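You operate a simulated robot arm through the tools that you are given. There is no shell and no other tool.

The job below is to be done with a simulated robot arm. You get a single attempt, and the scene is never put back.

JOB
Open both clamps, unlock the stop, slide it to 240 mm and hang the 6 mm spacer on its rack.

Only the result counts: the job must be done as asked and must still hold three seconds after the hand-in. Knocking over, shifting, dropping, spilling or breaking anything else fails it.

ROBOT AND FRAMES
A 7-joint arm with a three-finger gripper, fixed in place. Base frame: the origin is on the floor under the middle of its stand, x ahead of it, y to its left, z up; the work surface is at about z = 850. Readings come in mm, rad, newtons and seconds.
It reaches about 1342 mm from its shoulder. Its first joint turns from -2.897 to 2.897 rad. Payload 2.69 kg.
The tool frame sits at the grasp point between the pads (the TCP): z along the fingers, y along the line on which they close. The tips reach 30 mm beyond it. The gripper opens to 128 mm; its body begins 117 mm behind the TCP.
Orientation is told as [roll, pitch, yaw] about the base's x, y, z axes, in that order, counted from this pose: with the fingers straight down and closing along the base's y, the tool's x points along the base's -x, its y along +y and its z along -z.

CONTROLS
- The arm moves only by the tool jog_arm. Its argument "motion" is a list of rows, each a list of 6 numbers: the shift along the base's x, y, z in mm, then the turn, a rotation vector about the base's x, y, z in rad. In form: [[x, y, z, wx, wy, wz], ...]. A call has 1 to 20 rows; each row shifts and turns the commanded pose from where the row before left it. "claw" is the gripper command, from -1 (shut) to 1 (fully open), values between in proportion, set as the call begins (left out, the last holds). Rows are played at 5 a second. More than 50 mm and 0.15 rad between two rows, or a gripper value outside its range, and nothing of the call is played. Where a pose cannot be reached the arm comes as near as it can. A force on the tool above 90 N (or 10 N above the force at the start of the call, whichever is more), or a blocked arm, ends the call early, and 0.2 s more pass. Each finger travels about 127 mm/s and halts on what it meets, pressing with about 22 N; the grip force reading is that of the motor and also rises with nothing between the fingers. The clock runs only during rows and for 0.2 s after the last one: add rows that do not move to give the fingers time. It gives the time, the measured TCP pose, the force on the tool (base axes), the opening and the grip force at its end, in the units of the frame above (readings bear some noise), with the torque about the TCP (base axes, N m) and any sound that the robot's microphone picked up.
- Cameras (640 x 400 px; columns grow to the right, rows downward): "scene" is fixed at [399.9, -648.7, 1605.2]; the picture's right is [0.91, -0.42, 0.00], its down [-0.28, -0.61, -0.74] and it looks along [0.31, 0.68, -0.67] (base axes); focal length 314 px, centre (320, 200). "wrist" rides on the gripper at [58, 54, -131] in the tool frame; the picture's right is [-0.68, 0.74, 0.00], its down [-0.62, -0.57, -0.55] and it looks along [-0.40, -0.37, 0.84] (tool axes); focal length 234 px, centre (320, 200). There is no depth. A picture from a camera that has moved, and an enlarged one, comes with that camera's place and axes in the base frame and with its lens.
- get_image(camera): a new picture of that camera. The clock stands still meanwhile.
- lift_body(by): moves the trunk up (or, below 0, down) by that many mm; the arm rides with it, the base frame stays. It gives what a move gives, with no picture.
- enlarge(camera, box): a new picture of the part [left, top, right, bottom] of that camera's present view, enlarged. The clock stands still meanwhile.
- hand_in(): hands the job in; it is judged then, once.

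Places have to be worked out from the pictures, the camera data and where the tool is seen. Open the gripper and draw the arm clear of the work before you hand the job in, unless the task says otherwise.

The tools are called after "Call:" as a command line: name --pt "numbers of a row" for each row, then --argument value for the rest, lists and objects as JSON in quotes. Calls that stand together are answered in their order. jog_arm: Moves the arm, as the interface text tells. Its arguments: {"type":"object","properties":{"motion":{"type":"array","items":{"type":"array","items":{"type":"number"}}},"claw":{"type":"number"}},"required":["motion"]} The other tools are called the same way: lift_body (by) moves the trunk up or down; get_image (camera) takes a picture; enlarge (camera, box) takes an enlarged picture of a part of a camera's view; hand_in () hands the job in.

At the start:

```text
t: 0.0
ee_pos: [754.0, 95.5, 1159.4]
ee_rot: [0.0, 0.0, 0.001]
contact_force: [-0.6, 0.1, 0.5]
wrist_torque: [0.02, -0.03, 0.04]
gripper_width: 128.2
grasp_force: 0.0
trunk travel left (down, up): [-150.0, 200.0]
```

scene: 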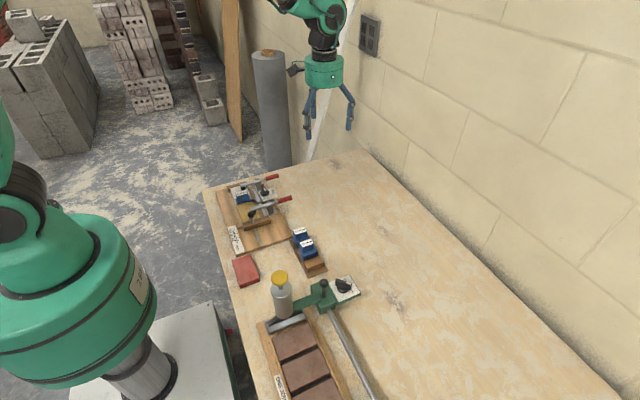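
wrist: 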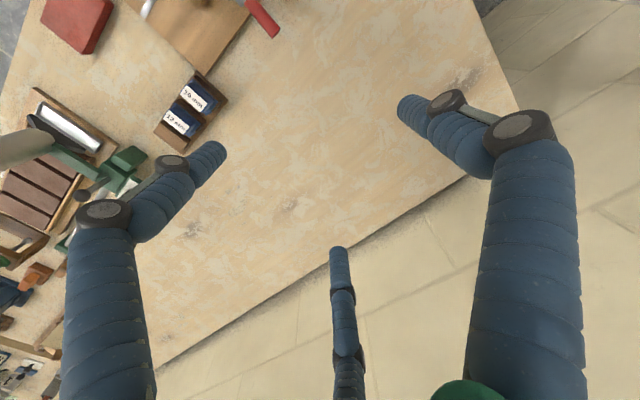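

I'll start by looking closely at the work area with enlarged views of the scene camera.

Call:
enlarge --camera "scene" --box '[200, 160, 360, 260]'

Call:
enlarge --camera "scene" --box '[220, 250, 400, 400]'

Call:
enlarge --camera "wrist" --box '[0, 0, 300, 400]'

```text
4.00 times, centred on (280, 210) of scene
camera zoom: at [399.9, -648.7, 1605.2], right [0.91, -0.42, 0.0], down [-0.28, -0.61, -0.74], along [0.31, 0.68, -0.67], focal length 1254 px, centre (480, 160)
```

zoom: 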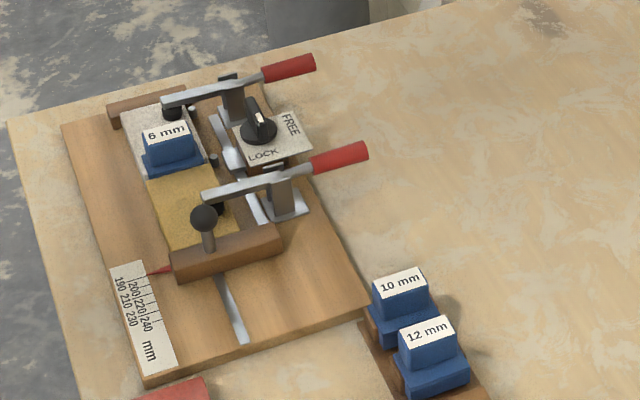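

```text
2.67 times, centred on (310, 325) of scene
camera zoom: at [399.9, -648.7, 1605.2], right [0.91, -0.42, 0.0], down [-0.28, -0.61, -0.74], along [0.31, 0.68, -0.67], focal length 836 px, centre (347, -133)
```

zoom: 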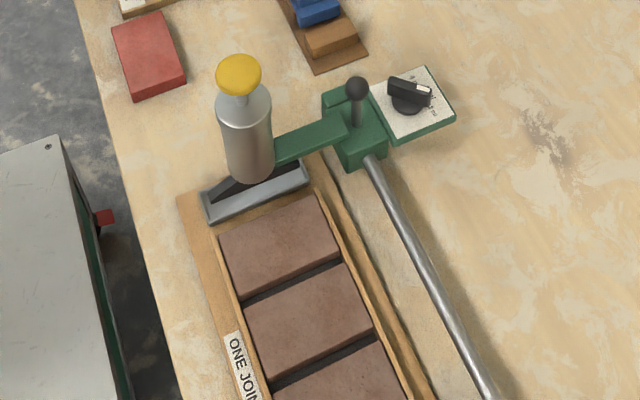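

```text
1.00 times, centred on (150, 200) of wrist (not enlarged: the box is as wide or as high as the picture)
camera zoom: at [697.0, 148.4, 1291.7], right [0.68, 0.74, 0.0], down [0.62, -0.57, 0.55], along [0.4, -0.37, -0.84], focal length 234 px, centre (490, 200)
```

zoom: 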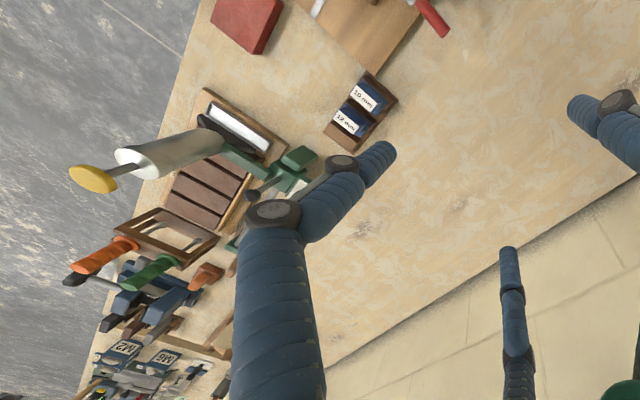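

The jig board appears to lie around x 416–592, y −20…300. I'll zoom further on the scale, clamps, knob and the spacer rack.

Call:
enlarge --camera "scene" --box '[224, 216, 256, 256]'

Call:
enlarge --camera "scene" --box '[224, 170, 304, 220]'

Call:
enlarge --camera "scene" --box '[280, 220, 340, 280]'

```text
10.00 times, centred on (240, 236) of scene
camera zoom: at [399.9, -648.7, 1605.2], right [0.91, -0.42, 0.0], down [-0.28, -0.61, -0.74], along [0.31, 0.68, -0.67], focal length 3136 px, centre (1120, -160)
```

zoom: 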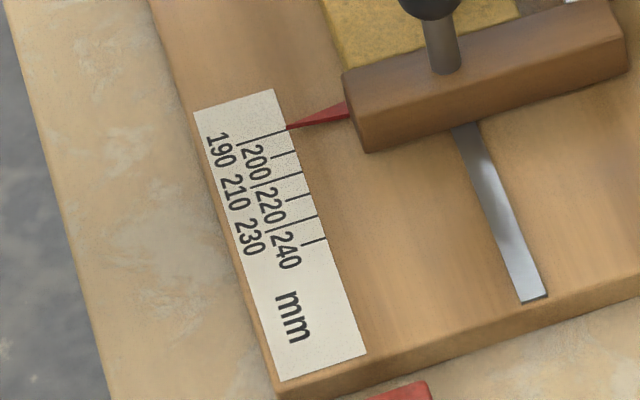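

```text
8.00 times, centred on (264, 195) of scene
camera zoom: at [399.9, -648.7, 1605.2], right [0.91, -0.42, 0.0], down [-0.28, -0.61, -0.74], along [0.31, 0.68, -0.67], focal length 2509 px, centre (768, 240)
```

zoom: 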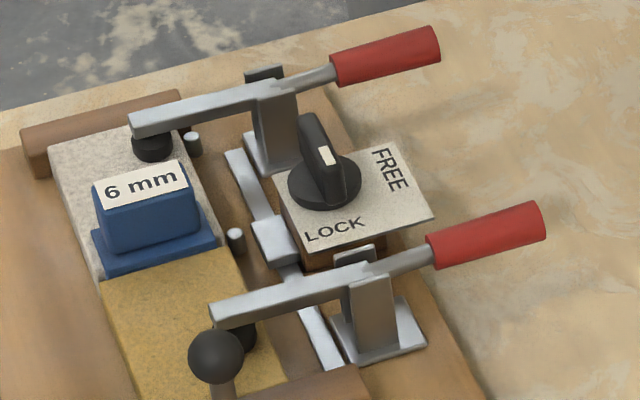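

```text
6.67 times, centred on (310, 250) of scene
camera zoom: at [399.9, -648.7, 1605.2], right [0.91, -0.42, 0.0], down [-0.28, -0.61, -0.74], along [0.31, 0.68, -0.67], focal length 2091 px, centre (387, -133)
```

zoom: 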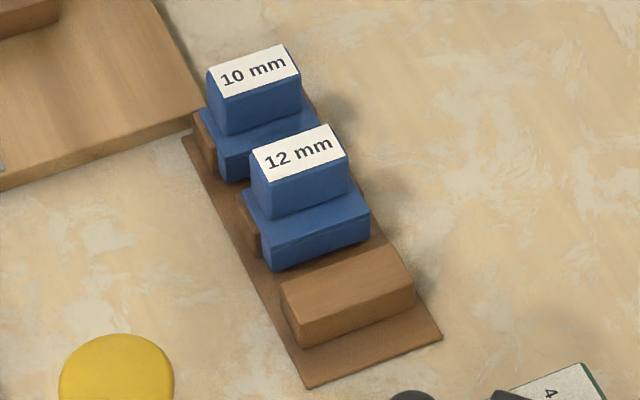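

The 6 mm spacer sits in the gap between two work pieces; the stop's pointer is at about 190. Now I'll inspect the gripper geometry in the scene view before moving.

Call:
enlarge --camera "scene" --box '[260, 0, 400, 160]'

Call:
get_image --camera "wrist"

```text
2.50 times, centred on (330, 80) of scene
camera zoom: at [399.9, -648.7, 1605.2], right [0.91, -0.42, 0.0], down [-0.28, -0.61, -0.74], along [0.31, 0.68, -0.67], focal length 784 px, centre (295, 500)
```

zoom: 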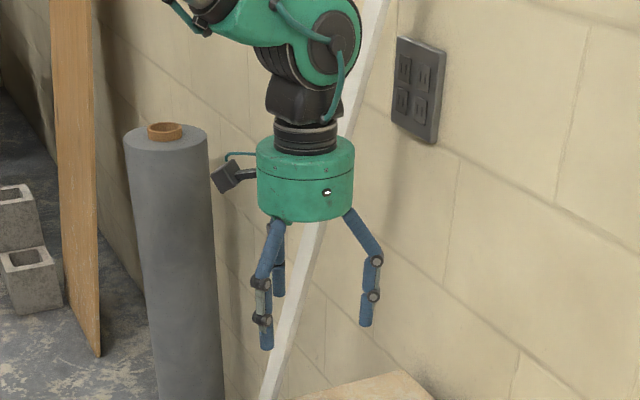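

```text
taken
camera wrist: at [697.0, 148.4, 1291.7], right [0.68, 0.74, 0.0], down [0.62, -0.57, 0.55], along [0.4, -0.37, -0.84], focal length 234 px, centre (320, 200)
```

wrist: 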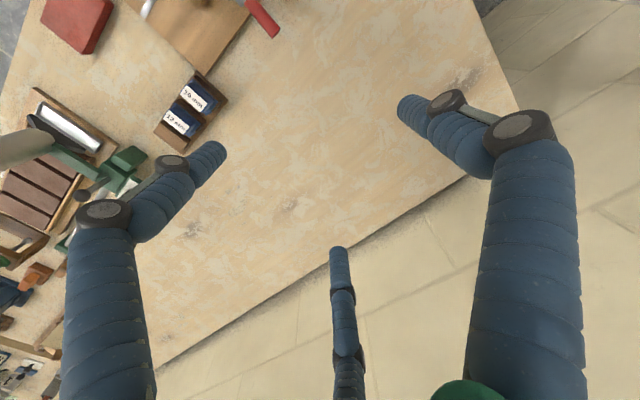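

The fingers seem spaced at 120° around the tool axis. I'll test the gripper at half and fully closed in free air to learn its geometry.

Call:
jog_arm --pt "0 0 0 0 0 0" --pt "0 0 0 0 0 0" --pt "0 0 0 0 0 0" --claw -0.4

Call:
get_image --camera "wrist"

Call:
enlarge --camera "scene" --box '[290, 50, 370, 150]'

Call:
jog_arm --pt "0 0 0 0 0 0" --pt "0 0 0 0 0 0" --pt "0 0 0 0 0 0" --claw -1

Call:
get_image --camera "wrist"

Call:
enlarge --camera "scene" --box '[290, 50, 370, 150]'

```text
t: 0.8
ee_pos: [753.2, 95.5, 1159.0]
ee_rot: [-0.001, 0.0, 0.0]
contact_force: [-0.1, 0.4, 0.3]
wrist_torque: [0.02, 0.0, 0.01]
gripper_width: 38.3
grasp_force: 0.1
trunk travel left (down, up): [-150.0, 200.0]
```

```text
taken
camera wrist: at [697.0, 148.4, 1291.7], right [0.68, 0.74, 0.0], down [0.62, -0.57, 0.55], along [0.4, -0.37, -0.84], focal length 234 px, centre (320, 200)
```

wrist: 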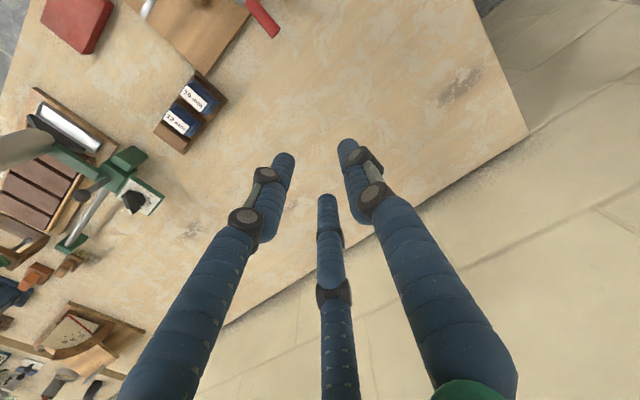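

```text
4.00 times, centred on (330, 100) of scene
camera zoom: at [399.9, -648.7, 1605.2], right [0.91, -0.42, 0.0], down [-0.28, -0.61, -0.74], along [0.31, 0.68, -0.67], focal length 1254 px, centre (280, 600)
```

zoom: 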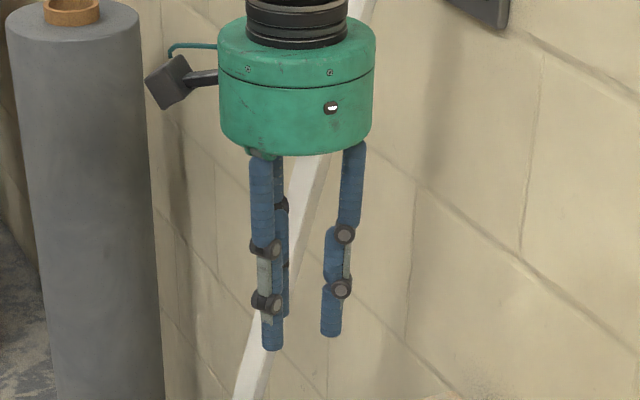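

```text
t: 1.6
ee_pos: [753.4, 95.7, 1159.9]
ee_rot: [-0.001, -0.001, 0.0]
contact_force: [0.3, -0.6, 0.6]
wrist_torque: [0.0, 0.0, -0.03]
gripper_width: 2.3
grasp_force: 22.0
trunk travel left (down, up): [-150.0, 200.0]
```

```text
taken
camera wrist: at [697.0, 148.4, 1291.7], right [0.68, 0.74, 0.0], down [0.62, -0.57, 0.55], along [0.4, -0.37, -0.84], focal length 234 px, centre (320, 200)
```

wrist: 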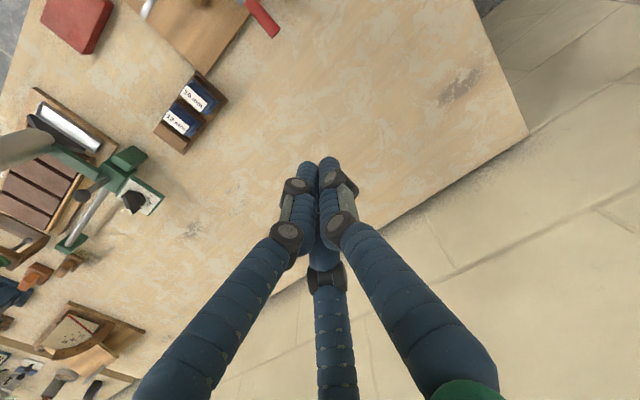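

```text
4.00 times, centred on (330, 100) of scene
camera zoom: at [399.9, -648.7, 1605.2], right [0.91, -0.42, 0.0], down [-0.28, -0.61, -0.74], along [0.31, 0.68, -0.67], focal length 1254 px, centre (280, 600)
```

zoom: 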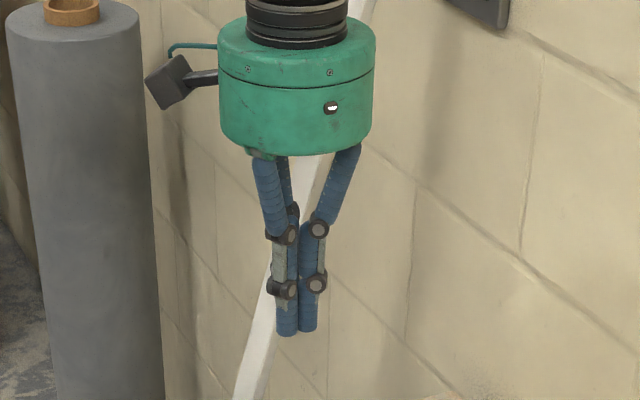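

Gripper is a centric three-finger type, closing to a compact cluster. I'll move above the jig, with yaw −90°, so the wrist camera views the clamps from the far side.

Call:
jog_arm --pt "-11 14.5 0 0 0 -0.131" --pt "-11 14.5 0 0 0 -0.131" --pt "-11 14.5 0 0 0 -0.131" --pt "-11 14.5 0 0 0 -0.131" --pt "-11 14.5 0 0 0 -0.131" --pt "-11 14.5 0 0 0 -0.131" --pt "-11 14.5 0 0 0 -0.131" --pt "-11 14.5 0 0 0 -0.131" --pt "-11 14.5 0 0 0 -0.131" --pt "-11 14.5 0 0 0 -0.131" --pt "-11 14.5 0 0 0 -0.131" --pt "-11 14.5 0 0 0 -0.13"

Call:
get_image --camera "wrist"

```text
t: 4.2
ee_pos: [622.0, 270.4, 1160.2]
ee_rot: [0.0, -0.001, -1.574]
contact_force: [0.8, -0.2, 0.9]
wrist_torque: [0.03, -0.01, 0.0]
gripper_width: 2.2
grasp_force: 22.1
trunk travel left (down, up): [-150.0, 200.0]
```

```text
taken
camera wrist: at [677.3, 327.1, 1291.7], right [0.73, -0.68, 0.0], down [-0.57, -0.61, 0.55], along [-0.37, -0.4, -0.84], focal length 234 px, centre (320, 200)
```

wrist: 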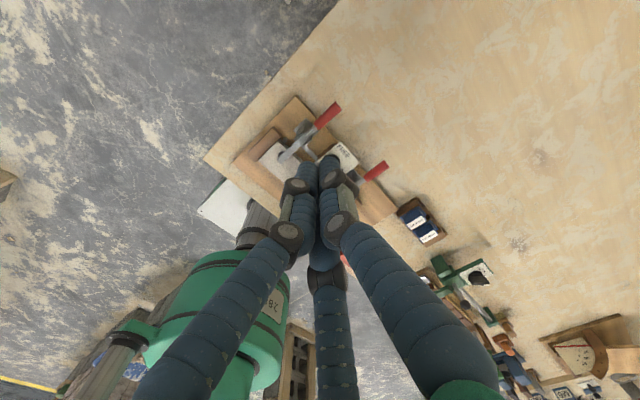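

The closed fingers occlude the view; opening them gives a clear window.

Call:
jog_arm --pt "0 0 0 0 0 0" --pt "0 0 0 0 0 0" --pt "0 0 0 0 0 0" --claw 1

Call:
enlarge --camera "wrist" --box '[200, 80, 440, 230]'

Call:
enlarge --camera "wrist" --box '[380, 180, 460, 260]'

```text
t: 5.0
ee_pos: [621.2, 268.9, 1160.0]
ee_rot: [0.0, -0.002, -1.572]
contact_force: [0.3, -0.4, 0.6]
wrist_torque: [0.0, 0.0, 0.03]
gripper_width: 127.9
grasp_force: 0.0
trunk travel left (down, up): [-150.0, 200.0]
```

```text
2.67 times, centred on (320, 155) of wrist
camera zoom: at [677.3, 327.1, 1291.6], right [0.74, -0.68, 0.0], down [-0.57, -0.61, 0.55], along [-0.37, -0.4, -0.84], focal length 624 px, centre (320, 320)
```

zoom: 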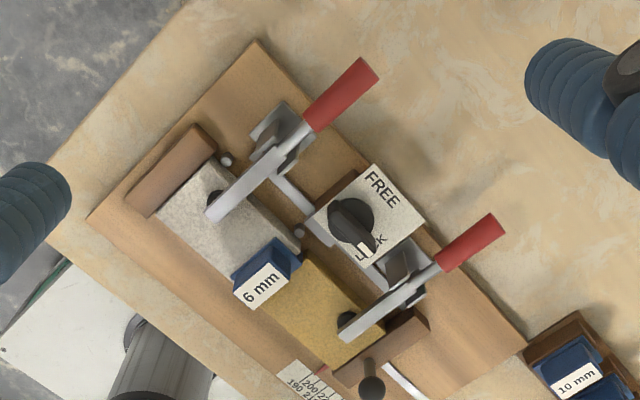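

```text
5.00 times, centred on (420, 220) of wrist
camera zoom: at [677.3, 327.1, 1291.6], right [0.74, -0.68, 0.0], down [-0.57, -0.61, 0.55], along [-0.37, -0.4, -0.84], focal length 1171 px, centre (-180, 100)
```

zoom: 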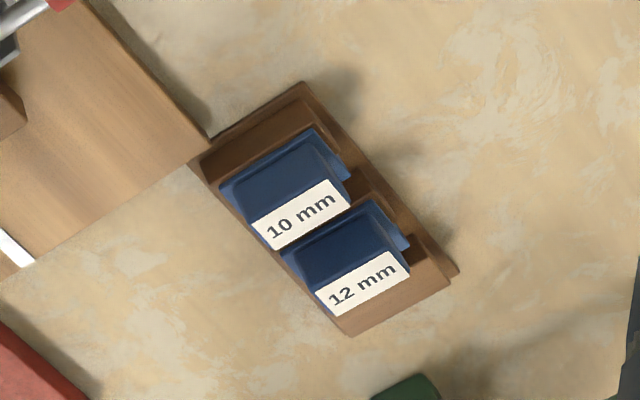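

Clear picture now. The rack's geometry matters, so I'll zoom much more on the rack, the spacer in the jig, and the knob from both cameras.

Call:
enlarge --camera "scene" --box '[294, 222, 330, 262]'

Call:
enlarge --camera "scene" --box '[300, 240, 332, 278]'

Call:
enlarge --camera "wrist" --box '[395, 195, 445, 245]'

Call:
enlarge --camera "scene" --box '[228, 180, 268, 220]'

```text
10.00 times, centred on (312, 242) of scene
camera zoom: at [399.9, -648.7, 1605.2], right [0.91, -0.42, 0.0], down [-0.28, -0.61, -0.74], along [0.31, 0.68, -0.67], focal length 3136 px, centre (400, -220)
```

zoom: 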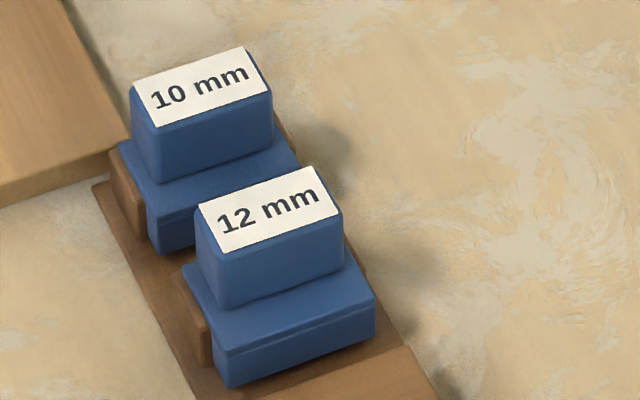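

```text
10.53 times, centred on (316, 259) of scene
camera zoom: at [399.9, -648.7, 1605.2], right [0.91, -0.42, 0.0], down [-0.28, -0.61, -0.74], along [0.31, 0.68, -0.67], focal length 3301 px, centre (362, -421)
```

zoom: 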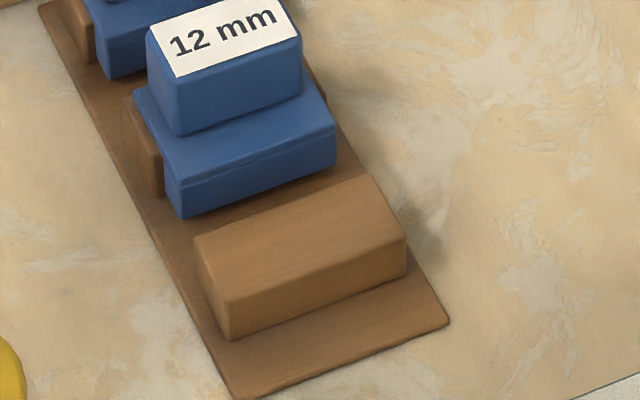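

```text
8.00 times, centred on (420, 220) of wrist
camera zoom: at [677.3, 327.1, 1291.6], right [0.74, -0.68, 0.0], down [-0.57, -0.61, 0.55], along [-0.37, -0.4, -0.84], focal length 1873 px, centre (-480, 40)
```

zoom: 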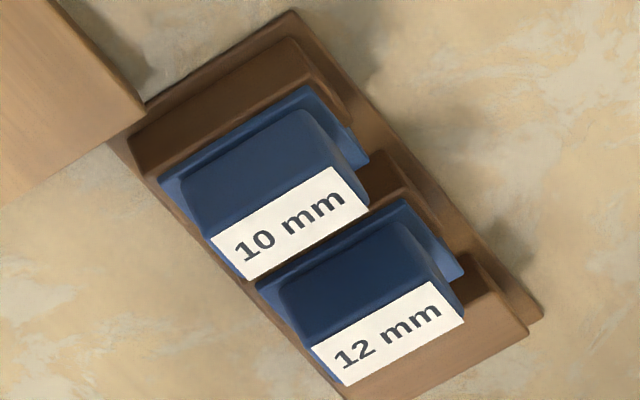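

```text
10.00 times, centred on (248, 200) of scene
camera zoom: at [399.9, -648.7, 1605.2], right [0.91, -0.42, 0.0], down [-0.28, -0.61, -0.74], along [0.31, 0.68, -0.67], focal length 3136 px, centre (1040, 200)
```

zoom: 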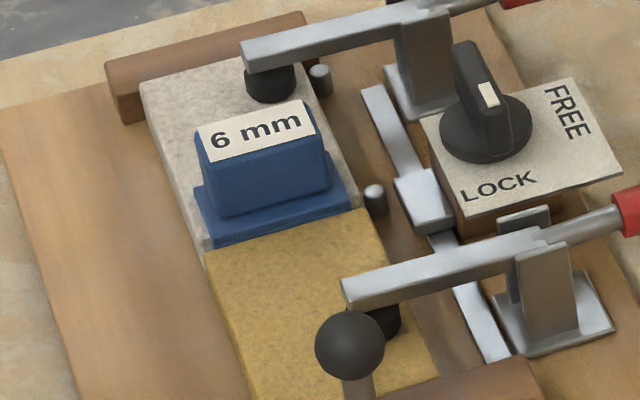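

The spacers are L-shaped hooks: the flange rests on the bar and the blade hangs on its −y side, with the free third bar at about y = −141. Now I zoom on the clamp mechanisms and the knob to learn how they move.

Call:
enlarge --camera "scene" --box '[248, 192, 296, 222]'

Call:
enlarge --camera "scene" --box '[238, 170, 286, 200]'

Call:
enlarge --camera "wrist" --box '[270, 95, 350, 155]'

Call:
enlarge --camera "wrist" --box '[310, 140, 400, 215]'

```text
13.33 times, centred on (272, 207) of scene
camera zoom: at [399.9, -648.7, 1605.2], right [0.91, -0.42, 0.0], down [-0.28, -0.61, -0.74], along [0.31, 0.68, -0.67], focal length 4181 px, centre (960, 107)
```

zoom: 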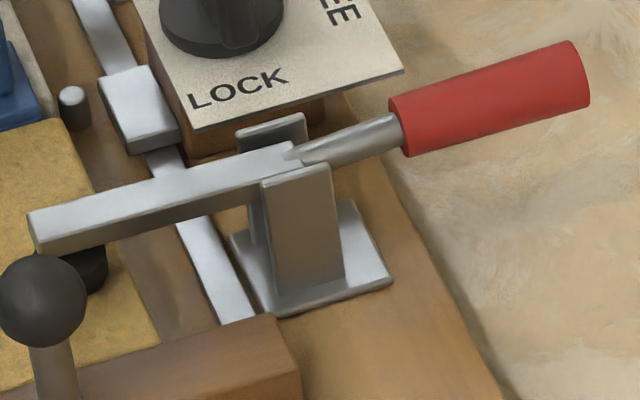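

```text
13.33 times, centred on (262, 185) of scene
camera zoom: at [399.9, -648.7, 1605.2], right [0.91, -0.42, 0.0], down [-0.28, -0.61, -0.74], along [0.31, 0.68, -0.67], focal length 4181 px, centre (1093, 400)
```

zoom: 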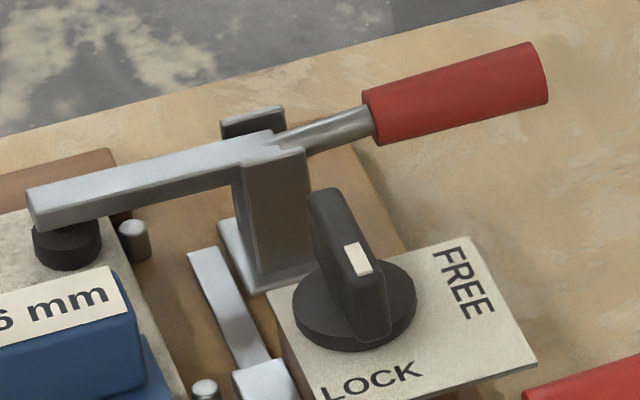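

```text
6.67 times, centred on (310, 125) of wrist
camera zoom: at [677.3, 327.1, 1291.6], right [0.74, -0.68, 0.0], down [-0.57, -0.61, 0.55], along [-0.37, -0.4, -0.84], focal length 1561 px, centre (387, 700)
```

zoom: 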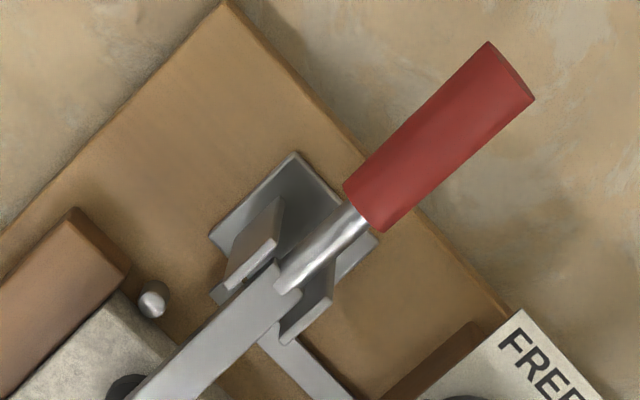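

```text
5.33 times, centred on (355, 178) of wrist
camera zoom: at [677.3, 327.1, 1291.6], right [0.74, -0.68, 0.0], down [-0.57, -0.61, 0.55], along [-0.37, -0.4, -0.84], focal length 1249 px, centre (133, 320)
```

zoom: 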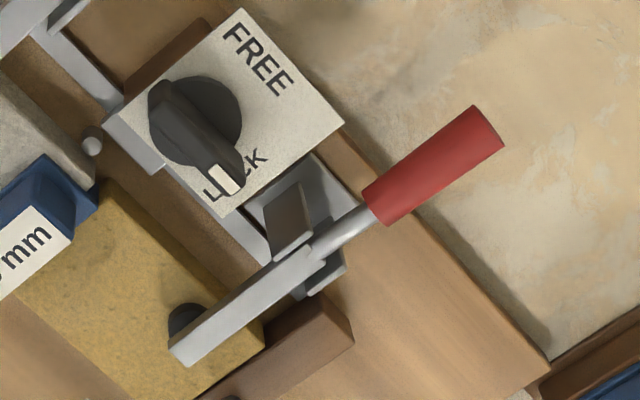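

Both levers lie horizontally at z≈900 (handles at x≈600–644, y≈250 and y≈116, pivots near x≈550), so pressing a handle down should lift its pad. I'll close the fist and go above the far handle.

Call:
jog_arm --pt "2 -5 -30 0 0 0" --pt "2 -5 -30 0 0 0" --pt "2 -5 -30 0 0 0" --pt "2 -4.5 -30 0 0 0" --pt "0 0 -30 0 0 0" --pt "0 0 -30 0 0 0" --pt "0 0 0 0 0 0" --claw -1

Call:
enlarge --camera "scene" --box '[220, 130, 316, 214]'

Call:
get_image --camera "wrist"

```text
t: 6.6
ee_pos: [630.4, 250.8, 980.3]
ee_rot: [-0.002, 0.0, -1.574]
contact_force: [0.1, 1.1, 0.2]
wrist_torque: [-0.03, 0.01, 0.02]
gripper_width: 2.4
grasp_force: 22.2
trunk travel left (down, up): [-150.0, 200.0]
```

```text
4.76 times, centred on (268, 172) of scene
camera zoom: at [399.9, -648.7, 1605.2], right [0.91, -0.42, 0.0], down [-0.28, -0.61, -0.74], along [0.31, 0.68, -0.67], focal length 1493 px, centre (568, 333)
```

zoom: 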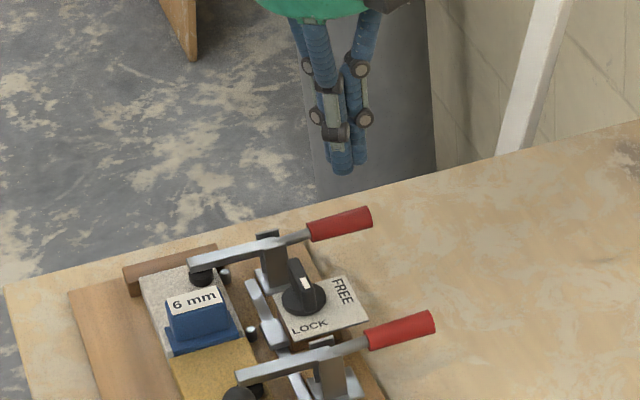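

```text
taken
camera wrist: at [686.2, 307.2, 1111.3], right [0.74, -0.68, 0.0], down [-0.57, -0.61, 0.55], along [-0.37, -0.4, -0.84], focal length 234 px, centre (320, 200)
```

wrist: 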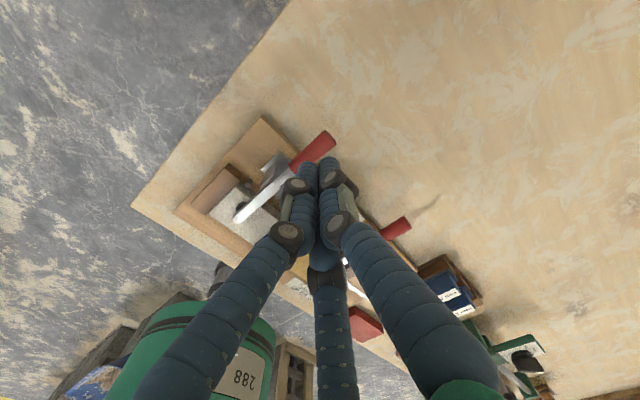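

The fist tip is right where expected, above handle A. Descend to just above the handle, then press gently.

Call:
jog_arm --pt "0 0 -15 0 0 0" --pt "0 0 -12 0 0 0" --pt "0 0 -6 0 0 0" --pt "0 0 0 0 0 0"

Call:
enlarge --camera "scene" --box '[238, 150, 302, 200]'

```text
t: 7.6
ee_pos: [629.2, 249.6, 947.3]
ee_rot: [0.0, 0.0, -1.572]
contact_force: [0.1, 0.4, 0.7]
wrist_torque: [0.03, -0.02, 0.01]
gripper_width: 2.2
grasp_force: 22.4
trunk travel left (down, up): [-150.0, 200.0]
```

```text
8.00 times, centred on (270, 175) of scene
camera zoom: at [399.9, -648.7, 1605.2], right [0.91, -0.42, 0.0], down [-0.28, -0.61, -0.74], along [0.31, 0.68, -0.67], focal length 2509 px, centre (720, 400)
```

zoom: 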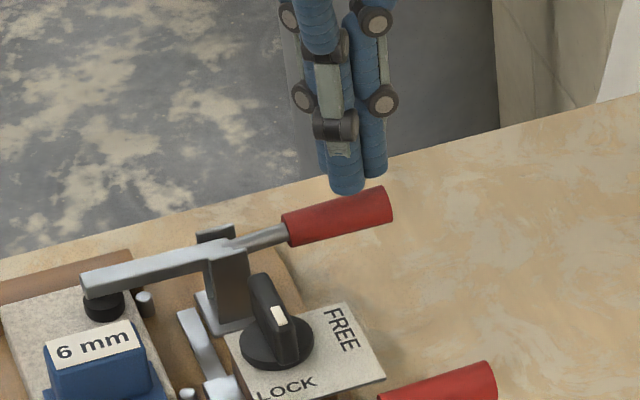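

The fist is centred over the red handle, nearly touching. I press down in small steps while watching the force.

Call:
jog_arm --pt "0 0 -3 0 0 0" --pt "0 0 -3 0 0 0" --pt "0 0 -3 0 0 0" --pt "0 0 0 0 0 0"

Call:
enlarge --camera "scene" --box '[238, 150, 302, 200]'

```text
t: 8.6
ee_pos: [630.5, 250.2, 937.7]
ee_rot: [0.001, 0.0, -1.573]
contact_force: [-0.5, 0.1, 0.3]
wrist_torque: [0.01, -0.01, -0.01]
gripper_width: 2.4
grasp_force: 21.7
trunk travel left (down, up): [-150.0, 200.0]
```

```text
8.00 times, centred on (270, 175) of scene
camera zoom: at [399.9, -648.7, 1605.2], right [0.91, -0.42, 0.0], down [-0.28, -0.61, -0.74], along [0.31, 0.68, -0.67], focal length 2509 px, centre (720, 400)
```

zoom: 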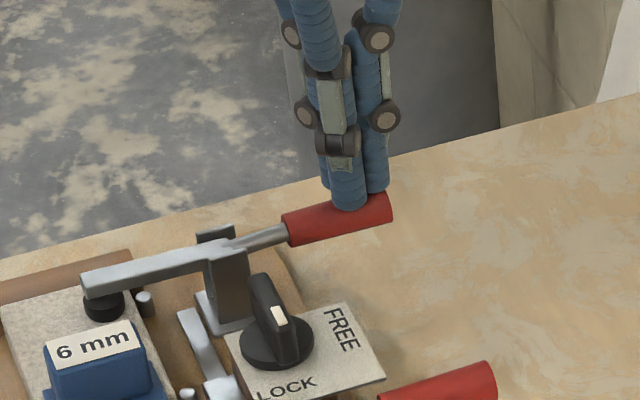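

No contact yet; continue in 2 mm steps.

Call:
jog_arm --pt "0 0 -2 0 0 0" --pt "0 0 -2 0 0 0" --pt "0 0 0 0 0 0"

Call:
jog_arm --pt "0 0 -2 0 0 0" --pt "0 0 0 0 0 0"

Call:
enlarge --camera "scene" --box '[238, 150, 302, 200]'

```text
t: 9.4
ee_pos: [629.8, 249.3, 934.0]
ee_rot: [0.001, -0.001, -1.574]
contact_force: [-0.5, 0.7, 4.5]
wrist_torque: [0.01, -0.05, 0.03]
gripper_width: 2.2
grasp_force: 22.1
trunk travel left (down, up): [-150.0, 200.0]
```

```text
t: 10.0
ee_pos: [628.8, 249.3, 933.6]
ee_rot: [0.003, 0.001, -1.573]
contact_force: [-4.5, -0.6, 21.8]
wrist_torque: [-0.02, -0.09, -0.03]
gripper_width: 6.2
grasp_force: 31.2
trunk travel left (down, up): [-150.0, 200.0]
```

```text
8.00 times, centred on (270, 175) of scene
camera zoom: at [399.9, -648.7, 1605.2], right [0.91, -0.42, 0.0], down [-0.28, -0.61, -0.74], along [0.31, 0.68, -0.67], focal length 2509 px, centre (720, 400)
```

zoom: 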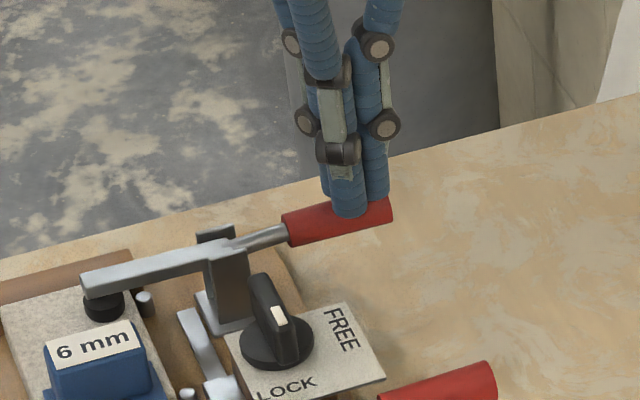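

Contact at tip z≈904 and 22 N with no visible handle motion, so it is stiff (or opens upward). I'll press slightly harder once and watch for motion or a click.

Call:
jog_arm --pt "0 0 -2 0 0 0" --pt "0 0 0 0 0 0"

Call:
enlarge --camera "scene" --box '[238, 150, 302, 200]'

```text
t: 10.6
ee_pos: [629.2, 249.3, 933.5]
ee_rot: [0.006, 0.002, -1.571]
contact_force: [-9.6, -3.7, 52.8]
wrist_torque: [-0.14, -0.02, -0.02]
gripper_width: 6.1
grasp_force: 31.5
trunk travel left (down, up): [-150.0, 200.0]
```

```text
8.00 times, centred on (270, 175) of scene
camera zoom: at [399.9, -648.7, 1605.2], right [0.91, -0.42, 0.0], down [-0.28, -0.61, -0.74], along [0.31, 0.68, -0.67], focal length 2509 px, centre (720, 400)
```

zoom: 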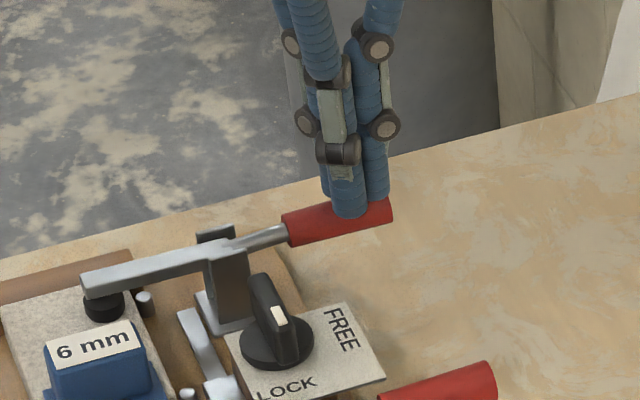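

Even 53 N gave no motion, so downward is a hard stop: the handle must lift upward. I back off and part-open the gripper to straddle the handle with the fingers.

Call:
jog_arm --pt "0 0 10 0 0 0" --pt "0 0 30 0 0 0" --pt "5 0 25 0 0 0" --pt "0 0 0 0 0 0"

Call:
jog_arm --pt "0 0 0 0 0 0" --pt "0 0 0 0 0 0" --pt "0 0 -25 0 0 0" --pt "0 0 -25 0 0 0" --pt "0 0 0 0 0 0" --claw -0.06

Call:
enlarge --camera "scene" --box '[238, 150, 302, 200]'

Call:
get_image --camera "wrist"

```text
t: 11.6
ee_pos: [634.3, 248.7, 993.8]
ee_rot: [0.0, 0.0, -1.573]
contact_force: [-0.5, 0.0, 0.4]
wrist_torque: [0.0, 0.03, 0.01]
gripper_width: 2.0
grasp_force: 31.4
trunk travel left (down, up): [-150.0, 200.0]
```

```text
t: 12.8
ee_pos: [635.9, 250.2, 945.4]
ee_rot: [0.001, 0.0, -1.573]
contact_force: [0.2, 0.1, 0.0]
wrist_torque: [0.03, -0.01, -0.03]
gripper_width: 60.2
grasp_force: 0.0
trunk travel left (down, up): [-150.0, 200.0]
```

```text
8.00 times, centred on (270, 175) of scene
camera zoom: at [399.9, -648.7, 1605.2], right [0.91, -0.42, 0.0], down [-0.28, -0.61, -0.74], along [0.31, 0.68, -0.67], focal length 2509 px, centre (720, 400)
```

zoom: 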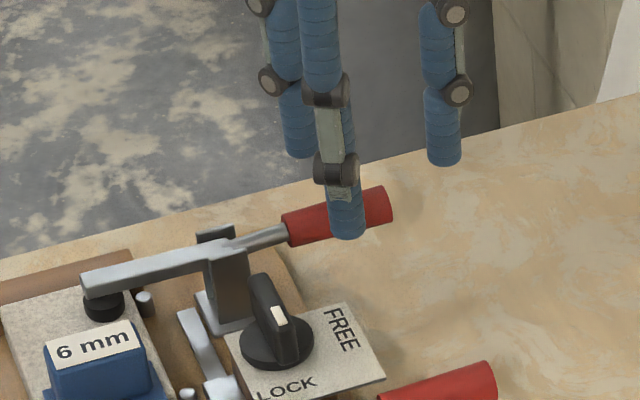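

```text
taken
camera wrist: at [691.4, 307.6, 1076.4], right [0.74, -0.68, 0.0], down [-0.57, -0.61, 0.55], along [-0.37, -0.4, -0.84], focal length 234 px, centre (320, 200)
```

wrist: 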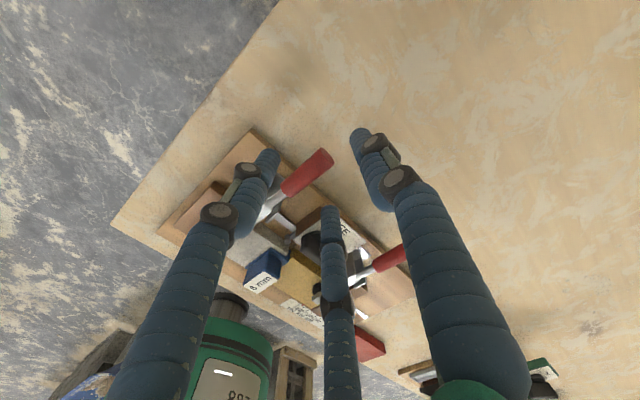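

The fingers straddle handle A. Descend so that the grasp point is at the handle's axis, then close on it.

Call:
jog_arm --pt "0 0 -20 0 0 0" --pt "0 0 -15 0 0 0" --pt "0 0 -10 0 0 0" --pt "0 0 0 0 0 0"

Call:
enlarge --camera "scene" --box '[238, 150, 302, 200]'

Call:
enlarge --camera "wrist" --box '[220, 100, 420, 260]'

```text
t: 13.8
ee_pos: [633.9, 249.6, 899.9]
ee_rot: [0.001, 0.0, -1.573]
contact_force: [-0.5, 0.0, 0.5]
wrist_torque: [-0.02, -0.01, 0.0]
gripper_width: 60.4
grasp_force: 0.0
trunk travel left (down, up): [-150.0, 200.0]
```

```text
8.00 times, centred on (270, 175) of scene
camera zoom: at [399.9, -648.7, 1605.2], right [0.91, -0.42, 0.0], down [-0.28, -0.61, -0.74], along [0.31, 0.68, -0.67], focal length 2509 px, centre (720, 400)
```

zoom: 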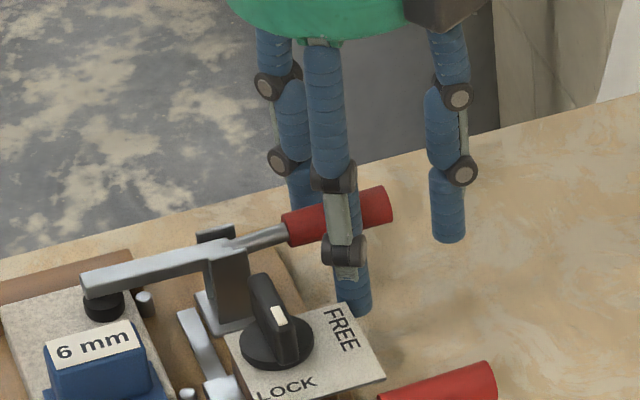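

```text
2.50 times, centred on (320, 180) of wrist
camera zoom: at [690.2, 307.8, 1031.9], right [0.74, -0.68, 0.0], down [-0.57, -0.61, 0.55], along [-0.37, -0.4, -0.84], focal length 585 px, centre (320, 250)
```

zoom: 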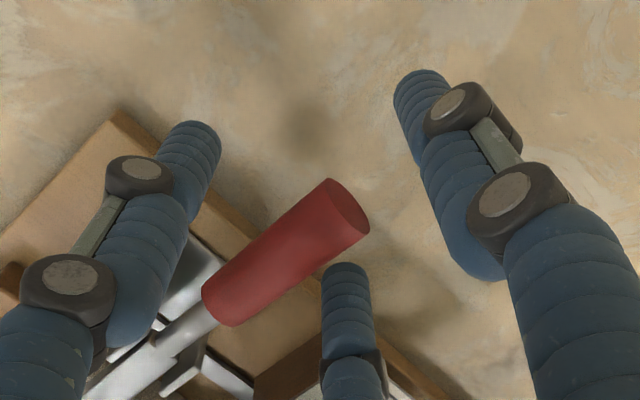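

The handle sits centrally between the fingers. Close the gripper on it.

Call:
jog_arm --pt "0 0 0 0 0 0" --pt "0 0 0 0 0 0" --pt "0 0 0 0 0 0" --claw -1

Call:
enlarge --camera "wrist" --box '[220, 100, 420, 260]'

Call:
enlarge --camera "scene" --box '[238, 150, 302, 200]'

```text
t: 14.6
ee_pos: [641.7, 249.7, 902.4]
ee_rot: [0.007, 0.004, -1.573]
contact_force: [61.5, -16.0, 3.1]
wrist_torque: [-0.06, 0.22, 0.34]
gripper_width: 20.5
grasp_force: 44.5
trunk travel left (down, up): [-150.0, 200.0]
```

```text
2.50 times, centred on (320, 180) of wrist
camera zoom: at [695.8, 307.5, 1034.3], right [0.74, -0.68, 0.0], down [-0.57, -0.62, 0.54], along [-0.37, -0.4, -0.84], focal length 585 px, centre (320, 250)
```

zoom: 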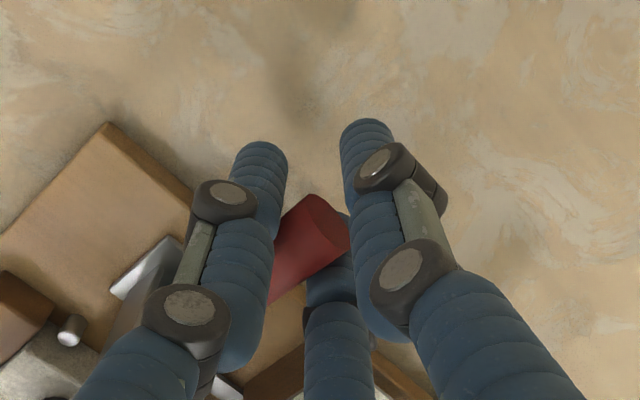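

```text
8.00 times, centred on (270, 175) of scene
camera zoom: at [399.9, -648.7, 1605.2], right [0.91, -0.42, 0.0], down [-0.28, -0.61, -0.74], along [0.31, 0.68, -0.67], focal length 2509 px, centre (720, 400)
```

zoom: 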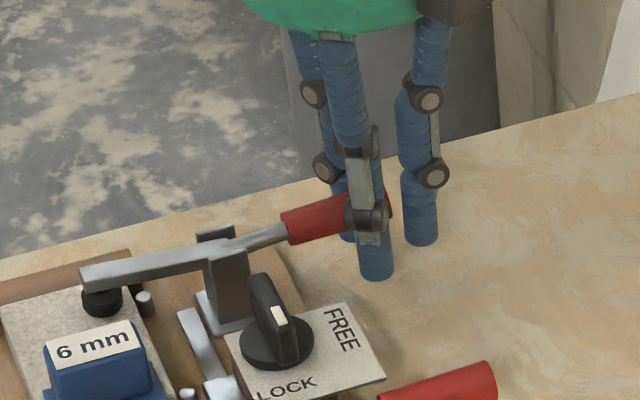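

The end finger meets the handle's end and pushes the arm +x (61 N). I'll relieve this by moving the command +x, then check forces.

Call:
jog_arm --pt "4 0 0 0 0 0" --pt "4 0 0 0 0 0" --pt "0 0 0 0 0 0"

Call:
enlarge --camera "wrist" --box '[220, 100, 420, 260]'

```text
t: 15.4
ee_pos: [641.4, 249.5, 899.3]
ee_rot: [-0.003, 0.002, -1.573]
contact_force: [18.2, 2.3, 9.8]
wrist_torque: [0.03, 0.09, 0.25]
gripper_width: 19.8
grasp_force: 44.8
trunk travel left (down, up): [-150.0, 200.0]
```

```text
2.50 times, centred on (320, 180) of wrist
camera zoom: at [697.6, 307.8, 1030.9], right [0.74, -0.68, 0.0], down [-0.56, -0.61, 0.55], along [-0.37, -0.4, -0.83], focal length 585 px, centre (320, 250)
```

zoom: 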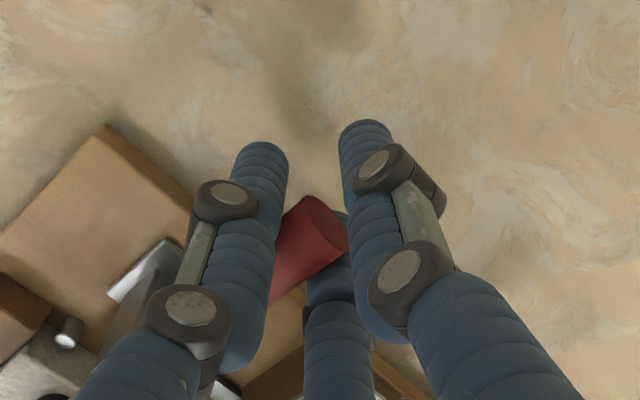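

Forces are acceptable now. Lift gently, first 6 mm, to test whether the handle moves upward.

Call:
jog_arm --pt "0 0 2 0 0 0" --pt "0 0 2 0 0 0" --pt "0 0 2 0 0 0" --pt "0 0 0 0 0 0"

Call:
enlarge --camera "scene" --box '[238, 150, 302, 200]'

```text
t: 16.4
ee_pos: [641.2, 248.8, 904.4]
ee_rot: [-0.003, -0.002, -1.571]
contact_force: [5.0, 10.3, -17.5]
wrist_torque: [-0.01, -1.05, -0.1]
gripper_width: 19.4
grasp_force: 44.9
trunk travel left (down, up): [-150.0, 200.0]
```

```text
8.00 times, centred on (270, 175) of scene
camera zoom: at [399.9, -648.7, 1605.2], right [0.91, -0.42, 0.0], down [-0.28, -0.61, -0.74], along [0.31, 0.68, -0.67], focal length 2509 px, centre (720, 400)
```

zoom: 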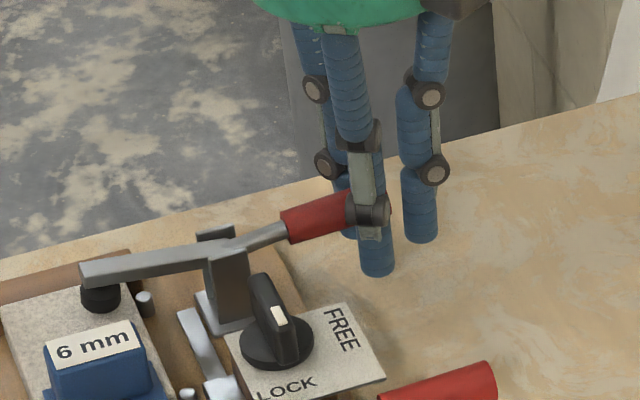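

The pad lifts as the handle rises — upward is the opening direction. Continue lifting along an arc about the pivot (x≈569, z≈895).

Call:
jog_arm --pt "-0.5 0 3.1 0 0 0" --pt "-0.5 0 3.1 0 0 0" --pt "-0.7 0 3.1 0 0 0" --pt "-0.8 0 3 0 0 0" --pt "-1.1 0 3 0 0 0" --pt "-1.1 0 2.9 0 0 0" --pt "0 0 0 0 0 0"

Call:
enlarge --camera "scene" --box '[238, 150, 302, 200]'

```text
t: 18.0
ee_pos: [638.2, 249.8, 923.9]
ee_rot: [-0.001, -0.001, -1.571]
contact_force: [3.1, -0.4, -19.8]
wrist_torque: [-0.04, -1.3, 0.03]
gripper_width: 19.5
grasp_force: 44.7
trunk travel left (down, up): [-150.0, 200.0]
```

```text
8.00 times, centred on (270, 175) of scene
camera zoom: at [399.9, -648.7, 1605.2], right [0.91, -0.42, 0.0], down [-0.28, -0.61, -0.74], along [0.31, 0.68, -0.67], focal length 2509 px, centre (720, 400)
```

zoom: 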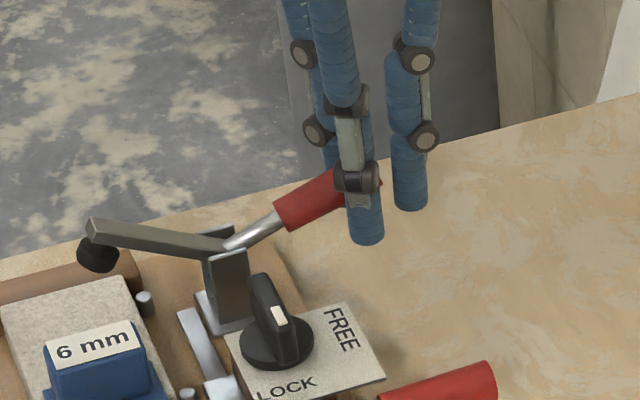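

Handle and bar are both at roughly 25° and opening smoothly. Continue along the arc.

Call:
jog_arm --pt "-1.3 0 2.9 0 0 0" --pt "-1.4 0 2.8 0 0 0" --pt "-1.6 0 2.7 0 0 0" --pt "-1.7 0 2.7 0 0 0" --pt "-1.9 0 2.5 0 0 0" --pt "-1.9 0 2.5 0 0 0" --pt "-2.1 0 2.3 0 0 0" --pt "-2.2 0 2.3 0 0 0" --pt "-2.3 0 2.1 0 0 0" --pt "-2.4 0 2 0 0 0" --pt "0 0 0 0 0 0"

Call:
enlarge --camera "scene" --box '[238, 150, 302, 200]'

```text
t: 20.4
ee_pos: [621.8, 249.9, 950.3]
ee_rot: [0.003, 0.001, -1.573]
contact_force: [37.8, -7.9, 16.2]
wrist_torque: [-0.16, -1.18, 0.07]
gripper_width: 19.8
grasp_force: 44.2
trunk travel left (down, up): [-150.0, 200.0]
```

```text
8.00 times, centred on (270, 175) of scene
camera zoom: at [399.9, -648.7, 1605.2], right [0.91, -0.42, 0.0], down [-0.28, -0.61, -0.74], along [0.31, 0.68, -0.67], focal length 2509 px, centre (720, 400)
```

zoom: 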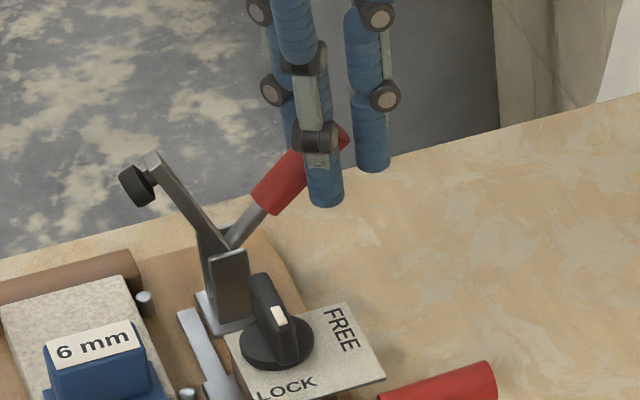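

Bar is up ~60°. Radial force suggests a slightly larger radius; I adjust outward and continue toward about 65–70°.

Call:
jog_arm --pt "-1 0 3.3 0 0 0" --pt "-2.2 0 3 0 0 0" --pt "-2.8 0 2 0 0 0" --pt "-2.8 0 1.9 0 0 0" --pt "-2.9 0 1.7 0 0 0" --pt "-3 0 1.7 0 0 0" --pt "0 0 0 0 0 0"

Call:
enlarge --camera "scene" --box '[238, 150, 302, 200]'

```text
t: 22.0
ee_pos: [608.1, 249.0, 958.9]
ee_rot: [0.0, 0.0, -1.573]
contact_force: [70.8, -11.7, -36.9]
wrist_torque: [-0.11, -0.14, 0.07]
gripper_width: 20.9
grasp_force: 44.5
trunk travel left (down, up): [-150.0, 200.0]
```

```text
8.00 times, centred on (270, 175) of scene
camera zoom: at [399.9, -648.7, 1605.2], right [0.91, -0.42, 0.0], down [-0.28, -0.61, -0.74], along [0.31, 0.68, -0.67], focal length 2509 px, centre (720, 400)
```

zoom: 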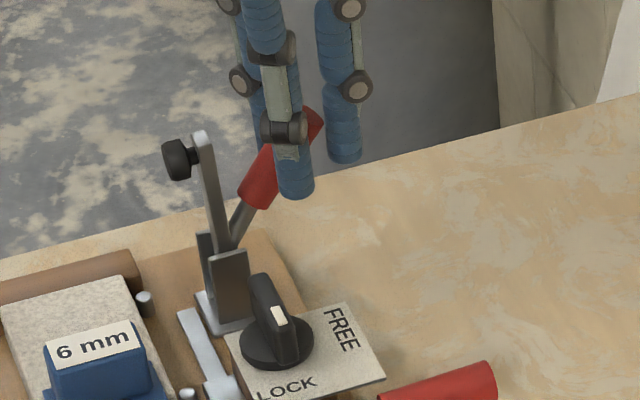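

The bar stands vertical and the force shows the opening limit is reached. I relieve the load, then release the handle.

Call:
jog_arm --pt "2 0 -2 0 0 0" --pt "1.5 0 -1.5 0 0 0" --pt "0 0 0 0 0 0"

Call:
jog_arm --pt "0 0 0 0 0 0" --pt "0 0 0 0 0 0" --pt "0 0 0 0 0 0" --claw -0.06

Call:
enlarge --camera "scene" --box '[238, 150, 302, 200]'

```text
t: 22.8
ee_pos: [609.9, 249.8, 958.0]
ee_rot: [-0.001, 0.001, -1.572]
contact_force: [39.9, -8.8, -0.2]
wrist_torque: [-0.18, 0.6, 0.11]
gripper_width: 20.8
grasp_force: 44.6
trunk travel left (down, up): [-150.0, 200.0]
```

```text
t: 23.6
ee_pos: [607.6, 250.6, 958.8]
ee_rot: [-0.002, 0.002, -1.573]
contact_force: [0.5, 0.4, 0.6]
wrist_torque: [-0.02, 0.04, 0.01]
gripper_width: 60.3
grasp_force: 0.0
trunk travel left (down, up): [-150.0, 200.0]
```

```text
8.00 times, centred on (270, 175) of scene
camera zoom: at [399.9, -648.7, 1605.2], right [0.91, -0.42, 0.0], down [-0.28, -0.61, -0.74], along [0.31, 0.68, -0.67], focal length 2509 px, centre (720, 400)
```

zoom: 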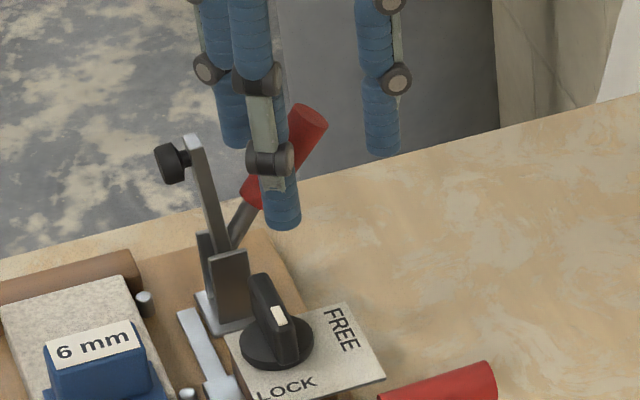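

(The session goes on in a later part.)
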